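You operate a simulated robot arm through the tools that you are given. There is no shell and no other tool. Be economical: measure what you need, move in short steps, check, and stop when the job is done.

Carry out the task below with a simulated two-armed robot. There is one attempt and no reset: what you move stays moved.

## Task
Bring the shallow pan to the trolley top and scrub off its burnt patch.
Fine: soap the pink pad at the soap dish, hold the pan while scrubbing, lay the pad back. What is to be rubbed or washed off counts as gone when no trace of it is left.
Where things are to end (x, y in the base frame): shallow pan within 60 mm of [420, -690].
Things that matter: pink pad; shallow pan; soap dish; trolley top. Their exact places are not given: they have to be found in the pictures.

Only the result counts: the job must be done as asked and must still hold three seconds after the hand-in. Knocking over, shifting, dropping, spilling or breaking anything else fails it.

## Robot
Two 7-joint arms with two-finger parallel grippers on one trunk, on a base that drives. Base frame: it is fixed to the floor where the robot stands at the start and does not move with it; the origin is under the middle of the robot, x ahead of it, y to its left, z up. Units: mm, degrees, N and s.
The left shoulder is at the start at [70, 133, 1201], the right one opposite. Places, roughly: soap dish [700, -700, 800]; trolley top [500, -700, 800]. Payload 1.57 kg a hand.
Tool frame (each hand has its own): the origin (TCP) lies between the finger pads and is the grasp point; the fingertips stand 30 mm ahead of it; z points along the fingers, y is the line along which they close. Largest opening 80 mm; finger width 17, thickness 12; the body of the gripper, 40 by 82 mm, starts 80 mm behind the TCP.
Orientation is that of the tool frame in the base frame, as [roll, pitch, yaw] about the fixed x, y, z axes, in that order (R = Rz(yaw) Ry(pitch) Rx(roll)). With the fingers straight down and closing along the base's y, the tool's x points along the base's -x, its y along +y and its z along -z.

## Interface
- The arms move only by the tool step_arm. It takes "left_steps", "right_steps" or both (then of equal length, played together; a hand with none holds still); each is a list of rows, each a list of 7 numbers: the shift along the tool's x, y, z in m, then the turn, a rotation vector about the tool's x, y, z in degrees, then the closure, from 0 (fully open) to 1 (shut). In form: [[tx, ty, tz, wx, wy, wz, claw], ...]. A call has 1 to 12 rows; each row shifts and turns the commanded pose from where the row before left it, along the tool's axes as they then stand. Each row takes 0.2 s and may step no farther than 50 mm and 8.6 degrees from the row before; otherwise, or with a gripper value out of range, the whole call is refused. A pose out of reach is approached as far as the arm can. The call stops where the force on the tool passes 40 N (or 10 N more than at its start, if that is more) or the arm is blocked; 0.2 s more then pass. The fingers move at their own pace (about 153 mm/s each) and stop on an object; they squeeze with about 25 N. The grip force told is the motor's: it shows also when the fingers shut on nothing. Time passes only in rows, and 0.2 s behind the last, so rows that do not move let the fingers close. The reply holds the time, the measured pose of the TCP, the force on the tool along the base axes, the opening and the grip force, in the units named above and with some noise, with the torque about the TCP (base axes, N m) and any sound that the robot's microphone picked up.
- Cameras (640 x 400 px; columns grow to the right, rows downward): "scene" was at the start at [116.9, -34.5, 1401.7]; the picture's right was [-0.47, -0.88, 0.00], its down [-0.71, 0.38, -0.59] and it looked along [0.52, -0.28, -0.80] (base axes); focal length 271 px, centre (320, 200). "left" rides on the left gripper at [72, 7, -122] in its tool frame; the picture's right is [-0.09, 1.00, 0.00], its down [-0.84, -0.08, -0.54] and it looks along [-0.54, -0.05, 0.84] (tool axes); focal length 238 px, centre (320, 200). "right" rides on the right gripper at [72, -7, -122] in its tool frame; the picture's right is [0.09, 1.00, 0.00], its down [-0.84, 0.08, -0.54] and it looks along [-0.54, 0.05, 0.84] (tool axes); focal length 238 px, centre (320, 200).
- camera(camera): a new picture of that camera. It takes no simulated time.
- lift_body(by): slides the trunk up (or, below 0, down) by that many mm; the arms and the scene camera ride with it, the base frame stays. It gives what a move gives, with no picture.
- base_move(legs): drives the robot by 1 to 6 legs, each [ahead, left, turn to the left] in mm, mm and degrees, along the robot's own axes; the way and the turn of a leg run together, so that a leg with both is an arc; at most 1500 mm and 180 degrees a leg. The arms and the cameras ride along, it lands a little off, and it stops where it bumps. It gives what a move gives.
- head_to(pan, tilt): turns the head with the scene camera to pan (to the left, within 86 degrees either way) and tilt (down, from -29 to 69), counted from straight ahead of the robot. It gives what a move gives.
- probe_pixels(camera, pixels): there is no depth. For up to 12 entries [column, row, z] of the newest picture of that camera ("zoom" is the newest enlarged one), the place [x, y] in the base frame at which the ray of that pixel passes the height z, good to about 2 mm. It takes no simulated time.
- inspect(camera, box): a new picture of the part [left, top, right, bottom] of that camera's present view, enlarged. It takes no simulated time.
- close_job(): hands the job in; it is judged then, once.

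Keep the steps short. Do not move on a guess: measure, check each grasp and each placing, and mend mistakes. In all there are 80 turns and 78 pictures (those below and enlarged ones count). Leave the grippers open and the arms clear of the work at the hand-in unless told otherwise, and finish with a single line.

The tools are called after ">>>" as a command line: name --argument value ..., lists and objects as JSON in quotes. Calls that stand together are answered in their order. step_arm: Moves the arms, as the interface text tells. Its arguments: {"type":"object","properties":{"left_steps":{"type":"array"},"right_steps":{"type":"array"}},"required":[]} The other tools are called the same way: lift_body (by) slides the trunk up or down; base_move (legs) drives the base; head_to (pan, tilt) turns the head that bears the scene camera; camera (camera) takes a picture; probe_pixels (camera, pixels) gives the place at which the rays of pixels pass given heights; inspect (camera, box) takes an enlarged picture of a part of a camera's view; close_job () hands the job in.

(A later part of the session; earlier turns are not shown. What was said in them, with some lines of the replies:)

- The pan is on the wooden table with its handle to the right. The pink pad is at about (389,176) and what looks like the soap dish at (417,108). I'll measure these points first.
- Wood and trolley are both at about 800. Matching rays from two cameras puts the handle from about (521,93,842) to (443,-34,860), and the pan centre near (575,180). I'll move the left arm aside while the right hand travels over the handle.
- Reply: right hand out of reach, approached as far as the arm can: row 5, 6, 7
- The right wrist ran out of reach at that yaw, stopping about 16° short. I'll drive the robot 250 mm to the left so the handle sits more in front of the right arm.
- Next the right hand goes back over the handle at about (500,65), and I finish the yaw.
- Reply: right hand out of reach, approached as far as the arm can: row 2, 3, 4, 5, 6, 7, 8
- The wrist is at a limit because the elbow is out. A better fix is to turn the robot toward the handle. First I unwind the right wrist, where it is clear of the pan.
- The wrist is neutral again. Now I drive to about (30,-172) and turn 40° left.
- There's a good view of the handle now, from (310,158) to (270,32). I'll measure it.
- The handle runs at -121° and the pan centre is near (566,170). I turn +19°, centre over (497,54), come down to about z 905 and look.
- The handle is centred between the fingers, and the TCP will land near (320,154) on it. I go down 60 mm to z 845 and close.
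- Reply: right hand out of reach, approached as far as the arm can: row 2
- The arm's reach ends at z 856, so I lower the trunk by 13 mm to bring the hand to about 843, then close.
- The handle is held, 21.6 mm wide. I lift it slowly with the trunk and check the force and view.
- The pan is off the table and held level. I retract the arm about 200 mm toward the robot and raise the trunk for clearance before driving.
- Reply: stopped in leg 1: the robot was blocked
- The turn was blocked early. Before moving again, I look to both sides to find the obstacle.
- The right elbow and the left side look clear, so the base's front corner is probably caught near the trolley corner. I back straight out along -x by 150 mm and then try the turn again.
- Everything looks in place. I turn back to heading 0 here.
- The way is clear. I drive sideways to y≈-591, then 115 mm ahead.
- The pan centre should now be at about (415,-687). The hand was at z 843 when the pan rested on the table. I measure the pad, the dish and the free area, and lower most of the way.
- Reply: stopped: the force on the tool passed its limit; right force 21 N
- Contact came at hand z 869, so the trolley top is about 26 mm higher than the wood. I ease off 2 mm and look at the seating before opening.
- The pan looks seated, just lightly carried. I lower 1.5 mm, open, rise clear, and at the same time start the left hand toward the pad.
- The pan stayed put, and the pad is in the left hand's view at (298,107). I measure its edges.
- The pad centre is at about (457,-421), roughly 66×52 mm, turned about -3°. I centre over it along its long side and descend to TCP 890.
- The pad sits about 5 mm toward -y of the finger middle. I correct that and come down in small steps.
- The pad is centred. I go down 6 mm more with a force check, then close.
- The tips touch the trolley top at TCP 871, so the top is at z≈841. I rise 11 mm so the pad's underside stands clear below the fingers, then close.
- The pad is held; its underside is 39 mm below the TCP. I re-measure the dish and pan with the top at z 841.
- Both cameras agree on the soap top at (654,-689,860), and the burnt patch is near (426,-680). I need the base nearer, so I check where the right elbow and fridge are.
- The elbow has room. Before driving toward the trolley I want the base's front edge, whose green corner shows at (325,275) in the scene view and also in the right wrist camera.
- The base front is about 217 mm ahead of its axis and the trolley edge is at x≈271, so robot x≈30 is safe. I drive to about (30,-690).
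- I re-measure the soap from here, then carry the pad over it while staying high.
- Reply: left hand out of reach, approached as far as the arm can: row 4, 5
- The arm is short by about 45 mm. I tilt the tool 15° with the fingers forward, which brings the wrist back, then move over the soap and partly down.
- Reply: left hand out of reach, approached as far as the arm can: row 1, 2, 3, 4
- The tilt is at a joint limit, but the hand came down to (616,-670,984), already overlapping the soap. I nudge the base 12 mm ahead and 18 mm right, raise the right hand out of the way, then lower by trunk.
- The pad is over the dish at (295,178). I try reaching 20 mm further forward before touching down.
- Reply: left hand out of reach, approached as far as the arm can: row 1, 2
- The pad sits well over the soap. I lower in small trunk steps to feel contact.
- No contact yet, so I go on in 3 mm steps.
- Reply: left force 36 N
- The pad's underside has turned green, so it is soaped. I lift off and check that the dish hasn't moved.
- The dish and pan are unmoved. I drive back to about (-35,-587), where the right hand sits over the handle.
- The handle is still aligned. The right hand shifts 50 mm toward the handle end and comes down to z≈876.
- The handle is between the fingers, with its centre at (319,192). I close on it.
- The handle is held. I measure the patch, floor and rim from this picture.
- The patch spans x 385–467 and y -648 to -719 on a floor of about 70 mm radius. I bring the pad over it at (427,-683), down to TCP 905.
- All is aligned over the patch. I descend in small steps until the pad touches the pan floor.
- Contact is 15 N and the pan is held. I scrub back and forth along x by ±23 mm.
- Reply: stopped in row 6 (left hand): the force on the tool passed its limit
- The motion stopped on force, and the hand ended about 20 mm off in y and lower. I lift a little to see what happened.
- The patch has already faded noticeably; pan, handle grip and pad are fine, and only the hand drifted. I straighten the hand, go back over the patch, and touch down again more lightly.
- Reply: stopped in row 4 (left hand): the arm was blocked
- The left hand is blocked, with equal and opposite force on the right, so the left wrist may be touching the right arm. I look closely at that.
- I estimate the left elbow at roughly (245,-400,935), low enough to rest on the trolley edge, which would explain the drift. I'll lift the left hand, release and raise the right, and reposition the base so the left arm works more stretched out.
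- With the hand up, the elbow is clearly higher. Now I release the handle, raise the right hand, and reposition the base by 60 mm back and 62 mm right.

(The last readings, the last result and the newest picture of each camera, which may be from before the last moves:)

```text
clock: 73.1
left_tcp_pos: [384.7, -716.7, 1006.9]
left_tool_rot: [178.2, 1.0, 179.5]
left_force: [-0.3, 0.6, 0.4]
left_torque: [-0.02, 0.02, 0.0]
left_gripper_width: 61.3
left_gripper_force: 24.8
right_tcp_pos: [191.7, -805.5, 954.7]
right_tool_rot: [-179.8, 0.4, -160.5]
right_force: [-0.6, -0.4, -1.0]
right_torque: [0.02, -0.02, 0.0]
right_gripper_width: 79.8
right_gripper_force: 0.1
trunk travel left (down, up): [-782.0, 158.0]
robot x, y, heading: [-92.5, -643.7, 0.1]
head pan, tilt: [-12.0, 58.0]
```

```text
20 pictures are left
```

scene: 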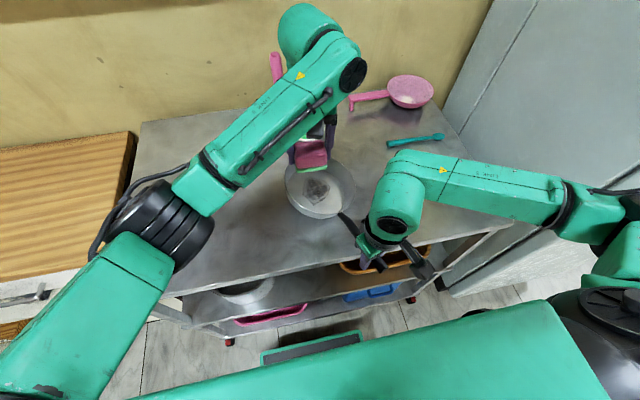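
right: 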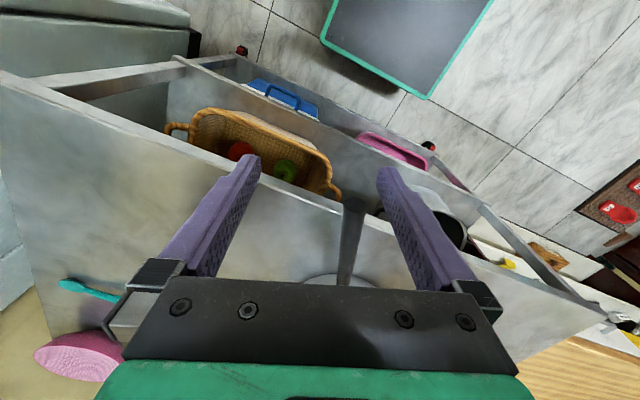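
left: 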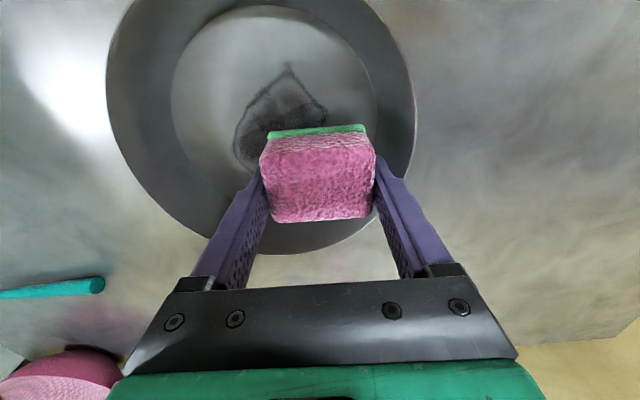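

The right hand returns over the handle at (250,-744), and the left goes back above the patch and straightens.

>>> step_arm --left_steps '[[-0.021, 0.017, 0, 1.8, -1, 2.5, 1], [-0.021, 0.017, 0, 0, 0, 0, 1], [0, 0, 0, 0, 0, 0, 1]]' --right_steps '[[-0.0378, 0.019, 0, 0, 0, 0, 0], [-0.0378, 0.019, 0, 0, 0, 0, 0], [0, 0, 0, 0, 0, 0, 0]]'

>>> step_arm --right_steps '[[0, 0, 0.04, 0, 0, 0, 0], [0, 0, 0.041, 0, 0, 0, 0], [0, 0, 0, 0, 0, 0, 0]]'

>>> camera --camera "right"

>>> camera --camera "scene"

```text
clock: 73.9
left_tcp_pos: [424.4, -686.8, 1009.2]
left_tool_rot: [179.6, 2.2, 177.0]
left_force: [-0.2, -0.7, -0.2]
left_torque: [0.0, -0.02, -0.01]
left_gripper_width: 61.1
left_gripper_force: 24.9
right_tcp_pos: [247.3, -744.8, 956.7]
right_tool_rot: [-179.8, 0.6, -160.5]
right_force: [-0.2, 0.6, 0.0]
right_torque: [0.04, 0.01, -0.03]
right_gripper_width: 80.0
right_gripper_force: 0.1
trunk travel left (down, up): [-782.0, 158.0]
robot x, y, heading: [-91.7, -650.3, -0.1]
head pan, tilt: [-12.0, 58.0]
```

```text
clock: 74.7
left_tcp_pos: [424.9, -684.6, 1009.2]
left_tool_rot: [179.8, 1.9, 176.9]
left_force: [0.0, 0.3, -0.5]
left_torque: [-0.03, 0.0, 0.0]
left_gripper_width: 60.9
left_gripper_force: 25.2
right_tcp_pos: [249.2, -744.1, 873.6]
right_tool_rot: [-179.8, 0.5, -160.4]
right_force: [0.6, -0.3, 0.8]
right_torque: [0.0, 0.02, 0.01]
right_gripper_width: 80.0
right_gripper_force: 0.1
trunk travel left (down, up): [-782.0, 158.0]
robot x, y, heading: [-93.1, -647.1, -0.1]
head pan, tilt: [-12.0, 58.0]
```

```text
19 pictures are left
```

right: 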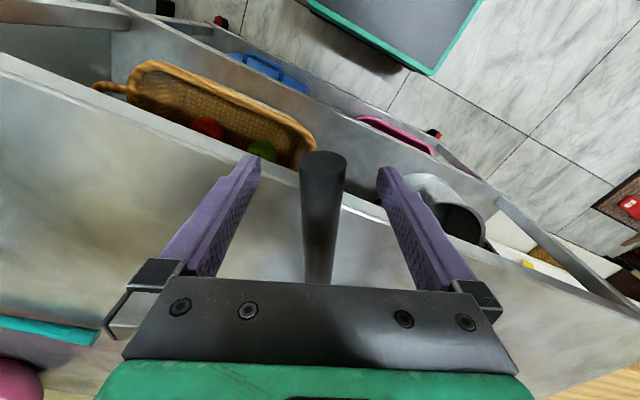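

```text
18 pictures are left
```

scene: 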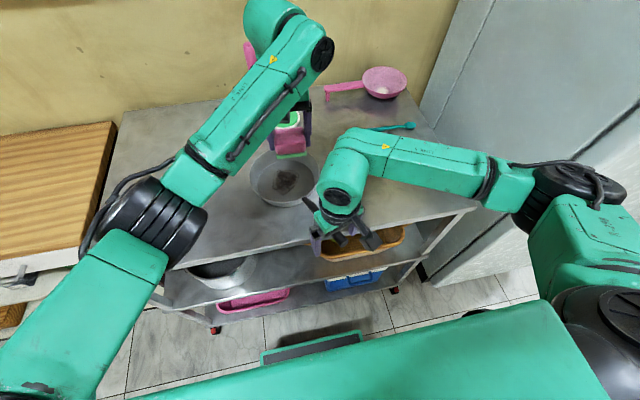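

The pan slid during the stray push, since the handle end is nearer the hand now. I measure its new place.

>>> inspect --camera "scene" --box '[235, 130, 345, 225]'

>>> probe_pixels --camera "right" --pixels '[[322, 162, 890], [321, 192, 880], [316, 275, 875]]'

```text
4.21 times, centred on (290, 178) of scene
```

zoom: 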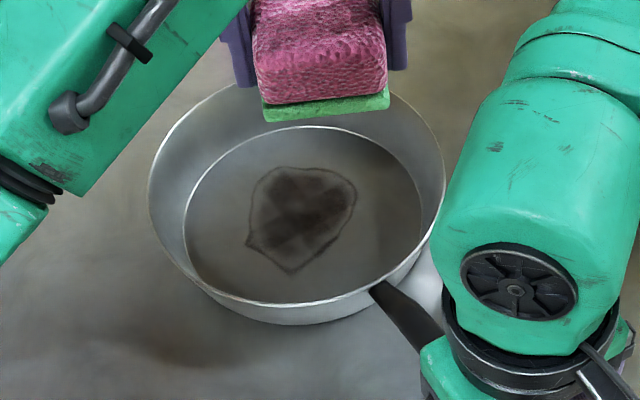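

```text
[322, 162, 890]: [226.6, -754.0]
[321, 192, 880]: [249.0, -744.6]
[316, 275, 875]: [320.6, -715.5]
```

>>> probe_pixels --camera "zoom" --pixels '[[300, 167, 845], [357, 190, 845], [290, 274, 845], [247, 245, 845], [304, 215, 845], [184, 225, 845], [422, 225, 845], [300, 127, 845], [148, 190, 880], [446, 190, 880]]'

```text
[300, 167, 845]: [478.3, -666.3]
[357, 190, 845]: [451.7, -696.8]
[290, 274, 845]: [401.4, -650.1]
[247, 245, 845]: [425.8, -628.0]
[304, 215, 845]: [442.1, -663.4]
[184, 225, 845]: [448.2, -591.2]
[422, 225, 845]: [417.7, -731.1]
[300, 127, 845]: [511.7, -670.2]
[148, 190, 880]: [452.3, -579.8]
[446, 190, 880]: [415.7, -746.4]
```

The pan centre is about (434,-663), still within tolerance. I grip the handle and drag it gently back by (-14,-27).

>>> step_arm --right_steps '[[0, 0, 0, 0, 0, 0, 0.6], [0, 0, 0, 0, 0, 0, 1], [0, 0, 0, 0, 0, 0, 1], [0, 0, 0, 0, 0, 0, 1], [0.0055, -0.005, 0, 0, 0, 0, 1], [0.0055, -0.005, 0, 0, 0, 0, 1], [0.0055, -0.005, 0, 0, 0, 0, 1], [0.0055, -0.005, 0, 0, 0, 0, 1], [0, 0, 0, 0, 0, 0, 1]]'

>>> inspect --camera "scene" --box '[235, 130, 345, 225]'

>>> probe_pixels --camera "zoom" --pixels '[[304, 215, 845], [320, 225, 845]]'

```text
clock: 76.7
left_tcp_pos: [425.4, -684.7, 1007.6]
left_tool_rot: [179.9, 2.0, 176.9]
left_force: [-0.1, 0.0, 0.5]
left_torque: [-0.02, -0.04, -0.01]
left_gripper_width: 61.1
left_gripper_force: 25.0
right_tcp_pos: [236.4, -770.0, 875.3]
right_tool_rot: [-179.9, 0.6, -160.4]
right_force: [0.3, 1.1, 3.9]
right_torque: [0.24, -0.49, 0.1]
right_gripper_width: 21.3
right_gripper_force: 24.8
trunk travel left (down, up): [-782.0, 158.0]
robot x, y, heading: [-94.6, -649.8, -0.0]
head pan, tilt: [-12.0, 58.0]
```

```text
4.21 times, centred on (290, 178) of scene
```

zoom: 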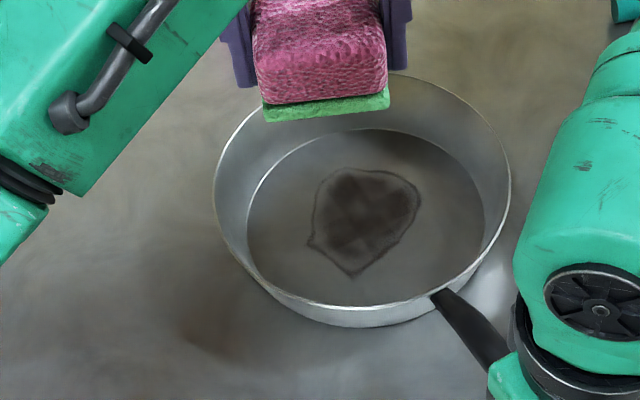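

```text
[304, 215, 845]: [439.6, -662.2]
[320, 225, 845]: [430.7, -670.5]
```

>>> probe_pixels --camera "zoom" --pixels '[[365, 168, 845], [421, 193, 845], [352, 276, 845], [309, 245, 845], [366, 215, 845], [247, 225, 845], [485, 225, 845], [212, 190, 880], [510, 190, 880]]'

```text
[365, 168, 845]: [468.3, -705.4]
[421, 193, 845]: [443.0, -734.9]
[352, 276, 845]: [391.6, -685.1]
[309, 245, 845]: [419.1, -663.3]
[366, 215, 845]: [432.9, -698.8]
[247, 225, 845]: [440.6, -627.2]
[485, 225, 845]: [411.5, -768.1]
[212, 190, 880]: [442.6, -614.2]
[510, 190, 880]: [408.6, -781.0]
```

The pan centre is now about (425,-698) and the patch centre (430,-699). The left hand straightens, centres, and descends to just above contact.

>>> step_arm --left_steps '[[-0.005, -0.014, 0, 0, 2, 0, 1], [0, 0, 0.04, 0, 0, 0, 1], [0, 0, 0.04, 0, 0, 0, 1], [0, 0, 0.03, 0, 0, 0, 1], [0, 0, 0.008, 0, 0, 0, 1], [0, 0, 0, 0, 0, 0, 1]]'

>>> camera --camera "scene"

```text
clock: 78.1
left_tcp_pos: [430.8, -700.4, 891.2]
left_tool_rot: [179.9, 0.0, 176.9]
left_force: [0.5, -0.3, -0.3]
left_torque: [0.01, 0.01, 0.02]
left_gripper_width: 60.6
left_gripper_force: 25.3
right_tcp_pos: [236.2, -769.9, 874.5]
right_tool_rot: [-179.8, 0.4, -160.4]
right_force: [-1.3, 0.2, 1.3]
right_torque: [0.03, -0.14, 0.1]
right_gripper_width: 21.5
right_gripper_force: 25.1
trunk travel left (down, up): [-782.0, 158.0]
robot x, y, heading: [-95.0, -648.5, -0.1]
head pan, tilt: [-12.0, 58.0]
```

```text
15 pictures are left
```

scene: 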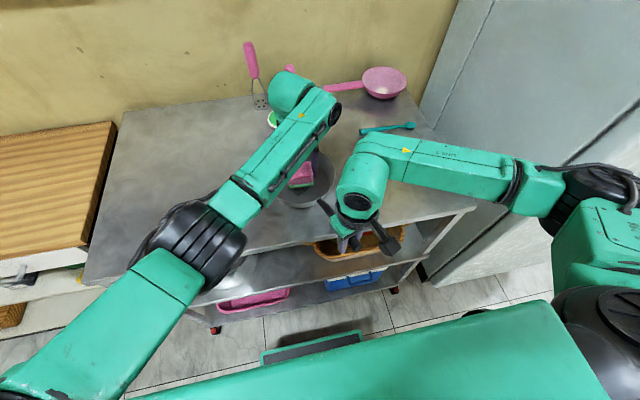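

The hand is exactly where it should be this time. I make gentle contact and one short test stroke in +x and back.

>>> step_arm --left_steps '[[0, 0, 0.005, 0, 0, 0, 1], [0, 0, 0.0025, 0, 0, 0, 1], [0, 0, 0.001, 0, 0, 0, 1], [-0.01, 0, 0, 0, 0, 0, 1], [-0.01, 0, 0, 0, 0, 0, 1], [0.01, 0, 0, 0, 0, 0, 1], [0.01, 0, 0, 0, 0, 0, 1]]'

```text
clock: 79.7
left_tcp_pos: [429.5, -698.4, 882.5]
left_tool_rot: [179.9, 0.0, 177.0]
left_force: [-0.4, 0.0, -0.2]
left_torque: [0.0, 0.01, -0.03]
left_gripper_width: 60.8
left_gripper_force: 24.5
left hand out of reach, approached as far as the arm can: row 5
right_tcp_pos: [235.8, -770.2, 874.3]
right_tool_rot: [-179.8, 0.4, -160.3]
right_force: [0.5, 0.8, 0.6]
right_torque: [0.02, 0.02, 0.02]
right_gripper_width: 21.3
right_gripper_force: 25.2
trunk travel left (down, up): [-782.0, 158.0]
robot x, y, heading: [-92.1, -650.0, 0.0]
head pan, tilt: [-12.0, 58.0]
```

The +x stroke hits the arm's reach at x≈450. I lift the pad 10 mm, pull the pan 15 mm toward the robot (still near its target), and touch down again.

>>> step_arm --left_steps '[[0, 0, -0.01, 0, 0, 0, 1], [0, 0, -0.005, 0, 0, 0, 1], [0.007, 0, 0, 0, 0, 0, 1], [0.008, 0, 0, 0, 0, 0, 1], [0, 0, 0, 0, 0, 0, 1], [0, 0, 0.01, 0, 0, 0, 1], [0, 0, 0.005, 0, 0, 0, 1], [0, 0, 0.002, 0, 0, 0, 1], [0, 0, 0, 0, 0, 0, 1]]' --right_steps '[[0, 0, 0, 0, 0, 0, 1], [0, 0, 0, 0, 0, 0, 1], [0.0047, 0.0017, 0, 0, 0, 0, 1], [0.0047, 0.0017, 0, 0, 0, 0, 1], [0.0047, 0.0017, 0, 0, 0, 0, 1], [0, 0, 0, 0, 0, 0, 1], [0, 0, 0, 0, 0, 0, 1], [0, 0, 0, 0, 0, 0, 1], [0, 0, 0, 0, 0, 0, 1]]'

```text
clock: 81.7
left_tcp_pos: [415.9, -698.3, 879.0]
left_tool_rot: [179.9, 0.0, 176.9]
left_force: [-0.4, -0.4, 0.0]
left_torque: [-0.01, 0.0, 0.02]
left_gripper_width: 60.7
left_gripper_force: 25.1
right_tcp_pos: [219.9, -770.7, 874.2]
right_tool_rot: [-179.7, 0.5, -160.4]
right_force: [0.6, 0.0, 0.3]
right_torque: [-0.01, 0.15, 0.07]
right_gripper_width: 21.2
right_gripper_force: 25.4
trunk travel left (down, up): [-782.0, 158.0]
robot x, y, heading: [-90.8, -647.4, -0.0]
head pan, tilt: [-12.0, 58.0]
```

No contact yet at 879, so the pad has worked up a little in the grip. I go on in 1.5 mm steps.

>>> step_arm --left_steps '[[0, 0, 0.0015, 0, 0, 0, 1], [0, 0, 0, 0, 0, 0, 1]]'

>>> step_arm --left_steps '[[0, 0, 0.0015, 0, 0, 0, 1], [0, 0, 0, 0, 0, 0, 1]]'

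```text
clock: 82.3
left_tcp_pos: [415.9, -698.9, 879.0]
left_tool_rot: [179.8, -0.1, 177.0]
left_force: [-0.2, -0.3, -0.4]
left_torque: [-0.02, 0.02, 0.0]
left_gripper_width: 60.9
left_gripper_force: 25.3
right_tcp_pos: [221.1, -770.7, 874.7]
right_tool_rot: [-179.8, 0.5, -160.4]
right_force: [0.6, 0.7, 0.3]
right_torque: [-0.03, 0.17, 0.01]
right_gripper_width: 21.3
right_gripper_force: 25.1
trunk travel left (down, up): [-782.0, 158.0]
robot x, y, heading: [-95.1, -648.3, -0.2]
head pan, tilt: [-12.0, 58.0]
```

```text
clock: 82.9
left_tcp_pos: [417.1, -699.7, 875.9]
left_tool_rot: [179.9, -0.1, 177.0]
left_force: [-0.2, 0.1, 2.2]
left_torque: [-0.02, -0.05, -0.03]
left_gripper_width: 60.9
left_gripper_force: 25.3
right_tcp_pos: [221.3, -769.5, 874.5]
right_tool_rot: [-179.8, 0.5, -160.4]
right_force: [0.5, 0.3, 0.2]
right_torque: [-0.13, 0.33, 0.0]
right_gripper_width: 21.2
right_gripper_force: 25.1
trunk travel left (down, up): [-782.0, 158.0]
robot x, y, heading: [-94.5, -649.3, -0.2]
head pan, tilt: [-12.0, 58.0]
```

There's light contact at 876. I add 1 mm of pressure and scrub along x in small strokes.

>>> step_arm --left_steps '[[0, 0, 0.001, 0, 0, 0, 1], [0.01, 0, 0, 0, 0, 0, 1], [0.01, 0, 0, 0, 0, 0, 1], [-0.01, 0, 0, 0, 0, 0, 1], [-0.01, 0, 0, 0, 0, 0, 1], [-0.01, 0, 0, 0, 0, 0, 1], [-0.01, 0, 0, 0, 0, 0, 1], [0.01, 0, 0, 0, 0, 0, 1], [0.01, 0, 0, 0, 0, 0, 1]]'

>>> camera --camera "left"

```text
clock: 84.9
left_tcp_pos: [424.0, -688.8, 882.4]
left_tool_rot: [179.4, 0.9, 177.9]
left_force: [-0.3, 0.0, -0.4]
left_torque: [0.0, 0.02, 0.0]
left_gripper_width: 61.0
left_gripper_force: 24.7
right_tcp_pos: [218.4, -769.0, 875.4]
right_tool_rot: [-179.9, 0.5, -160.4]
right_force: [-0.3, 1.1, 3.1]
right_torque: [0.12, -0.25, 0.14]
right_gripper_width: 21.3
right_gripper_force: 25.2
trunk travel left (down, up): [-782.0, 158.0]
robot x, y, heading: [-92.0, -644.4, 0.1]
head pan, tilt: [-12.0, 58.0]
```

```text
14 pictures are left
```

left: 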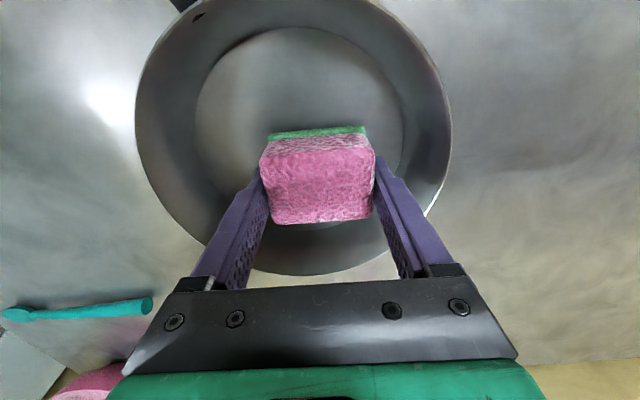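

The visible part of the patch is gone. I lift the pad and inspect the whole floor.

>>> step_arm --left_steps '[[0, 0, -0.03, 0, 0, 0, 1], [0, 0, -0.04, 0, 0, 0, 1], [0, 0, -0.04, 0, 0, 0, 1], [-0.03, 0.03, 0, 0, 0, 0, 1], [0, 0.04, 0, 0, 0, 0, 1]]'

>>> inspect --camera "scene" --box '[235, 120, 365, 230]'

```text
clock: 86.1
left_tcp_pos: [448.2, -628.2, 986.4]
left_tool_rot: [-180.0, 0.0, 177.0]
left_force: [0.5, 0.0, 0.0]
left_torque: [-0.05, -0.01, 0.03]
left_gripper_width: 61.1
left_gripper_force: 25.0
right_tcp_pos: [221.1, -768.7, 875.3]
right_tool_rot: [-179.7, 0.5, -160.5]
right_force: [1.3, 0.0, 0.1]
right_torque: [0.04, 0.12, 0.01]
right_gripper_width: 21.2
right_gripper_force: 25.5
trunk travel left (down, up): [-782.0, 158.0]
robot x, y, heading: [-95.1, -648.4, -0.0]
head pan, tilt: [-12.0, 58.0]
```

```text
3.64 times, centred on (300, 175) of scene
```

zoom: 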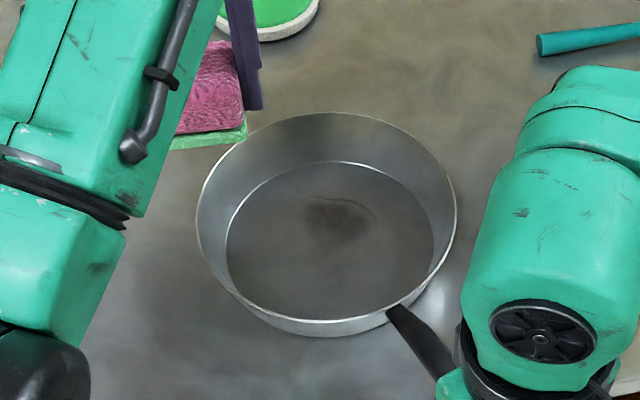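

Most of it is gone; a faint trace remains on the far part, at about (340,215) in the zoom. I measure it.

>>> probe_pixels --camera "zoom" --pixels '[[305, 205, 845], [340, 193, 845], [375, 215, 845], [335, 250, 845], [340, 215, 845], [333, 162, 845], [226, 250, 845], [434, 250, 845], [196, 225, 880], [457, 215, 880]]'

```text
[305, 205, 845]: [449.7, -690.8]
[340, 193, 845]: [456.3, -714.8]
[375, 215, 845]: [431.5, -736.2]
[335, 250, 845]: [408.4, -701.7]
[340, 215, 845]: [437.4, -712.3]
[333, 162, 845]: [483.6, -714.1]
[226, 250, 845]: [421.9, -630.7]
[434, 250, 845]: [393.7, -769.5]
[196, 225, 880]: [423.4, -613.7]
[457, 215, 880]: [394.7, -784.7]
```

The remainder spans x 408–456 and y -690 to -737. I put the pad at (432,-710) and go down to just above contact.

>>> step_arm --left_steps '[[0.0058, -0.0413, 0, 0, 0, 0, 1], [0.0058, -0.0413, 0, 0, 0, 0, 1], [0, 0, 0.04, 0, 0, 0, 1], [0, 0, 0.04, 0, 0, 0, 1], [0, 0, 0.026, 0, 0, 0, 1], [0, 0, 0.002, 0, 0, 0, 1], [0, 0, 0, 0, 0, 0, 1]]'

```text
clock: 87.7
left_tcp_pos: [435.4, -708.4, 877.3]
left_tool_rot: [179.5, 0.1, 177.3]
left_force: [0.0, 0.3, -0.1]
left_torque: [-0.01, -0.04, -0.02]
left_gripper_width: 61.0
left_gripper_force: 24.8
right_tcp_pos: [222.4, -771.3, 873.8]
right_tool_rot: [-179.9, 0.5, -160.4]
right_force: [0.7, -0.2, 0.2]
right_torque: [-0.01, 0.1, 0.06]
right_gripper_width: 21.3
right_gripper_force: 24.8
trunk travel left (down, up): [-782.0, 158.0]
robot x, y, heading: [-91.6, -650.5, 0.0]
head pan, tilt: [-12.0, 58.0]
```

Now I press 2.5 mm and make small strokes in y and +x.

>>> step_arm --left_steps '[[0, 0, 0.0025, 0, 0, 0, 1], [-0.008, 0, 0, 0, 0, 0, 1], [0, -0.008, 0, 0, 0, 0, 1], [0.008, 0, 0, 0, 0, 0, 1], [0, 0.008, 0, 0, 0, 0, 1], [0, 0.007, 0, 0, 0, 0, 1], [-0.008, 0, 0, 0, 0, 0, 1], [0, -0.015, 0, 0, 0, 0, 1], [0.012, 0, 0, 0, 0, 0, 1], [-0.004, 0.008, 0, 0, 0, 0, 1]]'

>>> camera --camera "left"

```text
clock: 89.6
left_tcp_pos: [428.8, -721.2, 875.8]
left_tool_rot: [179.4, 0.4, 176.3]
left_force: [-4.5, 2.8, 11.2]
left_torque: [-0.19, 0.14, -0.12]
left_gripper_width: 61.4
left_gripper_force: 25.4
left hand out of reach, approached as far as the arm can: row 2, 3
right_tcp_pos: [217.2, -768.9, 876.0]
right_tool_rot: [-179.8, 0.6, -160.4]
right_force: [0.1, -0.8, 2.2]
right_torque: [0.12, -0.12, -0.26]
right_gripper_width: 21.6
right_gripper_force: 25.2
trunk travel left (down, up): [-782.0, 158.0]
robot x, y, heading: [-92.2, -648.3, 0.1]
head pan, tilt: [-12.0, 58.0]
stopped in row 9 (left hand): the force on the tool passed its limit (the readings are from after the stop); the commanded pose is now the measured one
```

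```text
12 pictures are left
```

left: 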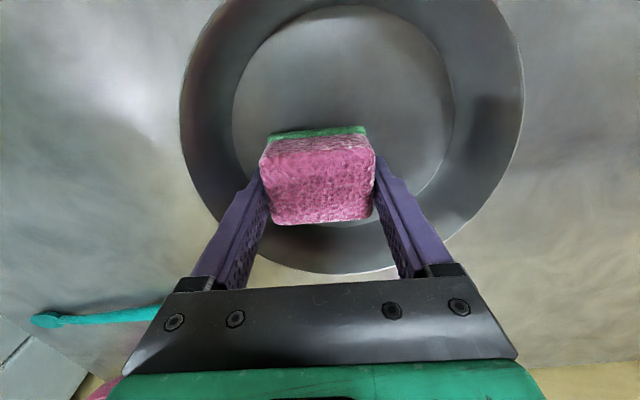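

I lift the pad and check the floor again.

>>> step_arm --left_steps '[[0, 0, -0.03, 0, 0, 0, 1], [0, 0, -0.04, 0, 0, 0, 1], [0, 0, -0.04, 0, 0, 0, 1], [-0.02, 0.04, 0, 0, 0, 0, 1], [0, 0.045, 0, 0, 0, 0, 1]]'

>>> inspect --camera "scene" --box '[245, 135, 355, 220]'

```text
clock: 90.8
left_tcp_pos: [454.4, -638.5, 984.1]
left_tool_rot: [179.5, 0.2, 176.4]
left_force: [-0.4, -0.2, -0.5]
left_torque: [-0.04, -0.02, -0.01]
left_gripper_width: 61.3
left_gripper_force: 24.8
right_tcp_pos: [220.8, -769.5, 874.3]
right_tool_rot: [-179.6, 0.4, -160.4]
right_force: [0.2, -0.9, 1.4]
right_torque: [0.08, -0.12, -0.07]
right_gripper_width: 21.3
right_gripper_force: 24.9
trunk travel left (down, up): [-782.0, 158.0]
robot x, y, heading: [-93.0, -651.4, 0.1]
head pan, tilt: [-12.0, 58.0]
```

```text
4.71 times, centred on (300, 178) of scene
```

zoom: 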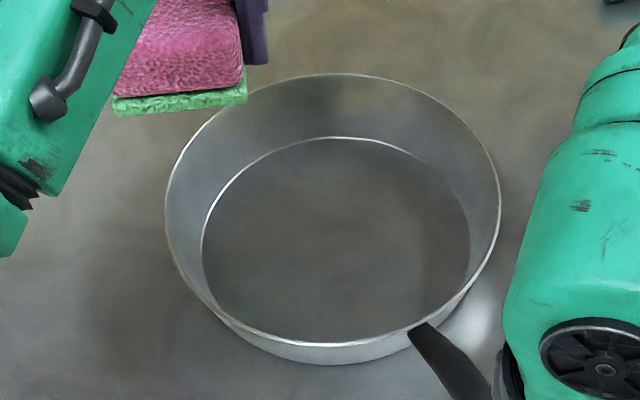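

The floor looks clean. I release the handle, raise the right hand and inspect the floor from the right wrist camera.

>>> step_arm --right_steps '[[0, 0, 0, 0, 0, 0, 0.5], [0, 0, 0, 0, 0, 0, 0], [0, 0, 0, 0, 0, 0, 0], [0, 0, 0, 0, 0, 0, 0], [0, 0, -0.04, 0, 0, 0, 0], [0, 0, -0.04, 0, 0, 0, 0], [0, 0, -0.045, 0, 0, 0, 0], [-0.03, 0, 0, 0, 0, 0, 0], [-0.03, 0, 0, 0, 0, 0, 0]]'

>>> inspect --camera "right" --box '[220, 130, 420, 280]'

```text
clock: 92.8
left_tcp_pos: [455.5, -640.5, 983.0]
left_tool_rot: [179.6, 0.3, 176.4]
left_force: [1.1, -0.5, 0.0]
left_torque: [0.0, -0.01, -0.01]
left_gripper_width: 61.1
left_gripper_force: 25.5
right_tcp_pos: [277.3, -749.2, 1001.1]
right_tool_rot: [-179.9, 0.3, -160.4]
right_force: [-0.1, -0.1, 0.3]
right_torque: [0.01, -0.01, -0.03]
right_gripper_width: 79.9
right_gripper_force: 0.1
trunk travel left (down, up): [-782.0, 158.0]
robot x, y, heading: [-92.1, -647.4, 0.0]
head pan, tilt: [-12.0, 58.0]
```

```text
2.67 times, centred on (320, 205) of right
```

zoom: 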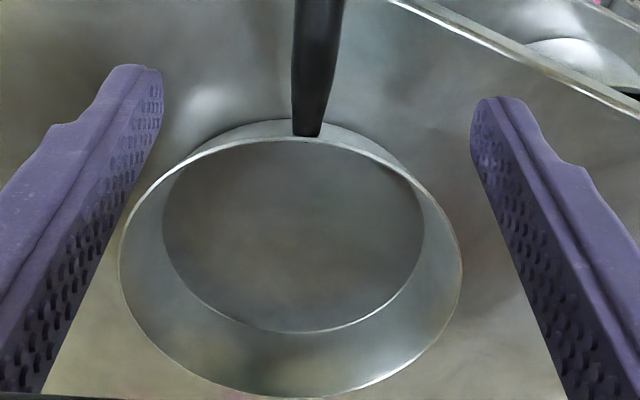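

It looks uniform. I take one closer look for any faint trace around (255,225) of this zoom.

>>> inspect --camera "right" --box '[265, 175, 355, 260]'

```text
4.71 times, centred on (310, 218) of right
```

zoom: 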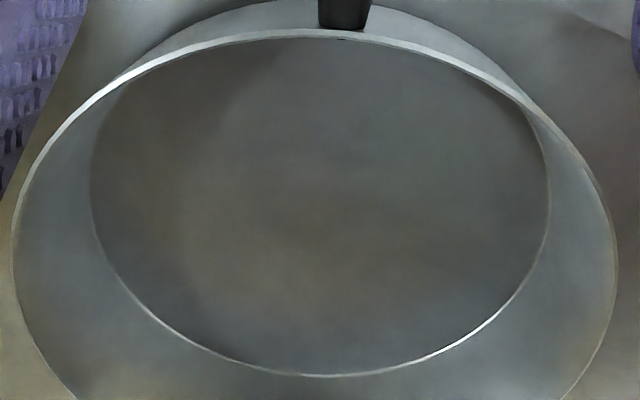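

>>> inspect --camera "scene" --box '[275, 160, 335, 205]'

```text
8.89 times, centred on (305, 182) of scene
```

zoom: 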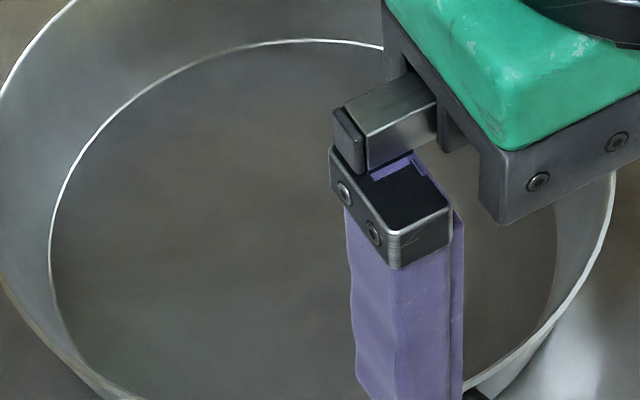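

The floor is clean from every view. Next I lay the pad back: the left hand carries it over its old spot at (457,-421), and the right hand backs away from the pan.

>>> step_arm --left_steps '[[0.0024, 0.0437, 0, 0, 0, 0, 1], [0.0024, 0.0437, 0, 0, 0, 0, 1], [0.0024, 0.0437, 0, 0, 0, 0, 1], [0.0024, 0.0437, 0, 0, 0, 0, 1], [0.0024, 0.0437, 0, 0, 0, 0, 1], [0, 0, 0.04, 0, 0, 0, 1], [0, 0, 0.04, 0, 0, 0, 1], [0, 0, 0.015, 0, 0, 0, 1]]' --right_steps '[[0.01, 0, -0.02, 0, 0, 0, 0], [0.01, 0, -0.02, 0, 0, 0, 0], [0.01, 0, -0.02, 0, 0, 0, 0], [0.01, 0, -0.02, 0, 0, 0, 0], [0.01, 0, -0.01, 0, 0, 0, 0], [0, 0, 0, 0, 0, 0, 0], [0, 0, 0, 0, 0, 0, 0], [0, 0, 0, 0, 0, 0, 0]]'

>>> camera --camera "left"

```text
clock: 94.6
left_tcp_pos: [458.7, -417.3, 890.8]
left_tool_rot: [179.4, 0.3, 176.2]
left_force: [0.0, -0.3, 0.3]
left_torque: [0.03, 0.03, -0.04]
left_gripper_width: 61.1
left_gripper_force: 25.0
right_tcp_pos: [228.0, -765.8, 1089.2]
right_tool_rot: [-179.9, 0.5, -160.4]
right_force: [0.4, 0.0, -0.5]
right_torque: [-0.03, -0.02, 0.02]
right_gripper_width: 79.8
right_gripper_force: 0.0
trunk travel left (down, up): [-782.0, 158.0]
robot x, y, heading: [-96.9, -647.9, 0.0]
head pan, tilt: [-12.0, 58.0]
```

```text
7 pictures are left
```

left: 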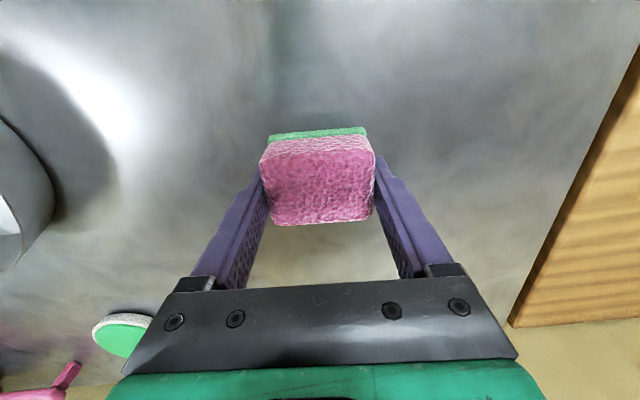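

The pad is over its old spot. I adjust 4 mm in y and lower gently until it touches.

>>> step_arm --left_steps '[[0, -0.003, 0.008, 0.6, 0, 0, 1], [0, 0, 0.004, 0, 0, 0, 1], [0, 0, 0.002, 0, 0, 0, 1], [0, 0, 0, 0, 0, 0, 1]]'

>>> step_arm --left_steps '[[0, 0, 0.002, 0, 0, 0, 1], [0, 0, 0, 0, 0, 0, 1]]'

```text
clock: 95.6
left_tcp_pos: [457.4, -422.6, 878.2]
left_tool_rot: [-179.9, 0.3, 176.3]
left_force: [-0.1, 0.1, -0.2]
left_torque: [0.02, 0.04, 0.0]
left_gripper_width: 60.9
left_gripper_force: 25.1
right_tcp_pos: [227.9, -765.5, 1089.6]
right_tool_rot: [-179.8, 0.4, -160.4]
right_force: [-0.5, -1.3, -0.7]
right_torque: [0.03, -0.01, 0.02]
right_gripper_width: 80.1
right_gripper_force: 0.0
trunk travel left (down, up): [-782.0, 158.0]
robot x, y, heading: [-96.6, -647.3, -0.2]
head pan, tilt: [-12.0, 58.0]
```

```text
clock: 96.2
left_tcp_pos: [458.3, -422.9, 875.6]
left_tool_rot: [-179.8, 0.3, 176.4]
left_force: [0.6, 0.2, -0.1]
left_torque: [0.02, -0.03, 0.01]
left_gripper_width: 60.7
left_gripper_force: 25.2
right_tcp_pos: [228.8, -765.6, 1089.3]
right_tool_rot: [-179.8, 0.4, -160.4]
right_force: [0.1, -0.4, -0.6]
right_torque: [-0.02, 0.0, 0.0]
right_gripper_width: 80.0
right_gripper_force: 0.1
trunk travel left (down, up): [-782.0, 158.0]
robot x, y, heading: [-93.0, -646.6, 0.0]
head pan, tilt: [-12.0, 58.0]
```

>>> step_arm --left_steps '[[0, 0, 0.002, 0, 0, 0, 1], [0, 0, 0, 0, 0, 0, 1]]'

>>> step_arm --left_steps '[[0, 0, 0.0015, 0, 0, 0, 1], [0, 0, 0, 0, 0, 0, 1]]'

```text
clock: 96.8
left_tcp_pos: [457.4, -422.7, 873.8]
left_tool_rot: [-179.9, 0.4, 176.5]
left_force: [0.3, -0.4, -0.7]
left_torque: [0.02, 0.01, 0.0]
left_gripper_width: 61.1
left_gripper_force: 25.2
right_tcp_pos: [228.1, -766.2, 1089.5]
right_tool_rot: [-179.8, 0.4, -160.4]
right_force: [0.5, -0.1, 0.1]
right_torque: [0.01, 0.01, 0.0]
right_gripper_width: 80.0
right_gripper_force: 0.1
trunk travel left (down, up): [-782.0, 158.0]
robot x, y, heading: [-93.0, -652.7, -0.0]
head pan, tilt: [-12.0, 58.0]
```

```text
clock: 97.4
left_tcp_pos: [456.8, -422.8, 872.0]
left_tool_rot: [-180.0, 0.3, 176.3]
left_force: [0.4, 0.3, 0.0]
left_torque: [-0.02, -0.03, 0.03]
left_gripper_width: 61.0
left_gripper_force: 24.8
right_tcp_pos: [228.4, -765.9, 1088.8]
right_tool_rot: [-179.8, 0.4, -160.3]
right_force: [-0.5, 0.0, -0.2]
right_torque: [-0.01, -0.01, 0.0]
right_gripper_width: 80.1
right_gripper_force: 0.1
trunk travel left (down, up): [-782.0, 158.0]
robot x, y, heading: [-94.0, -648.3, 0.1]
head pan, tilt: [-12.0, 58.0]
```

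The pad is within about 1 mm of the top, with the tips nearly touching. I open and rise.

>>> step_arm --left_steps '[[0, 0, 0, 0, 0, 0, 0.5], [0, 0, 0, 0, 0, 0, 0], [0, 0, 0, 0, 0, 0, 0], [0, 0, 0, 0, 0, 0, 0], [0, 0, -0.02, 0, 0, 0, 0], [0, 0, -0.04, 0, 0, 0, 0], [0, 0, -0.05, 0, 0, 0, 0], [0, 0, -0.05, 0, 0, 0, 0], [0.02, 0.03, -0.03, 0, 0, 0, 0], [0.02, 0.03, -0.03, 0, 0, 0, 0]]'

>>> camera --camera "scene"

```text
clock: 99.6
left_tcp_pos: [418.4, -356.3, 1091.2]
left_tool_rot: [-179.8, 0.3, 176.5]
left_force: [0.2, -0.4, -0.3]
left_torque: [-0.02, -0.02, 0.05]
left_gripper_width: 79.9
left_gripper_force: 0.2
right_tcp_pos: [227.4, -764.5, 1089.8]
right_tool_rot: [-179.8, 0.4, -160.3]
right_force: [-0.5, -1.0, 0.8]
right_torque: [-0.01, -0.05, -0.03]
right_gripper_width: 79.9
right_gripper_force: 0.1
trunk travel left (down, up): [-782.0, 158.0]
robot x, y, heading: [-96.4, -645.8, -0.1]
head pan, tilt: [-12.0, 58.0]
```

```text
6 pictures are left
```

scene: 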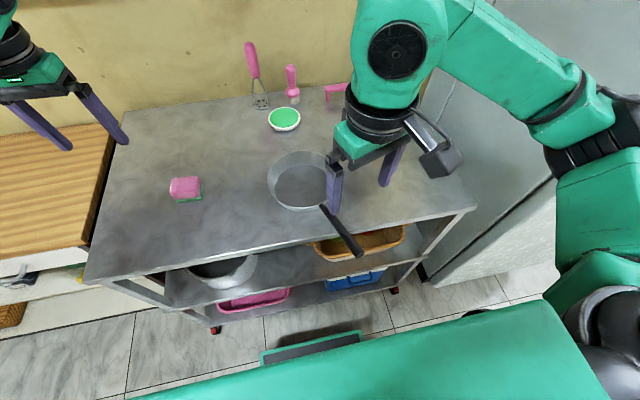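

The pad lies back in place and the dish, masher and brush stand unmoved. I do a final check of the pan floor and position.

>>> inspect --camera "scene" --box '[255, 140, 345, 220]'

>>> probe_pixels --camera "scene" --pixels '[[298, 186, 845], [267, 178, 880], [299, 151, 880], [187, 188, 860]]'

```text
5.00 times, centred on (300, 180) of scene
```

zoom: 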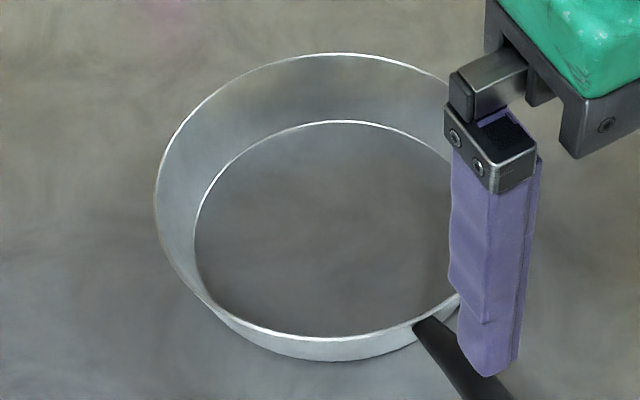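

```text
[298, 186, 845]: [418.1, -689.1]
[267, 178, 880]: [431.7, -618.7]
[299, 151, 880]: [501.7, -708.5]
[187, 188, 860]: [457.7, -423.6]
```

The pan is clean and its centre is at about (412,-697). The pad is back at (458,-424), the grippers are open and both arms are clear, so I hand in.

>>> close_job

```text
The job is handed in.
```

The shallow pan is on the trolley top about 11 mm from its target with no visible burnt patch left, the soaped pink pad is back in its place, and the job is handed in.
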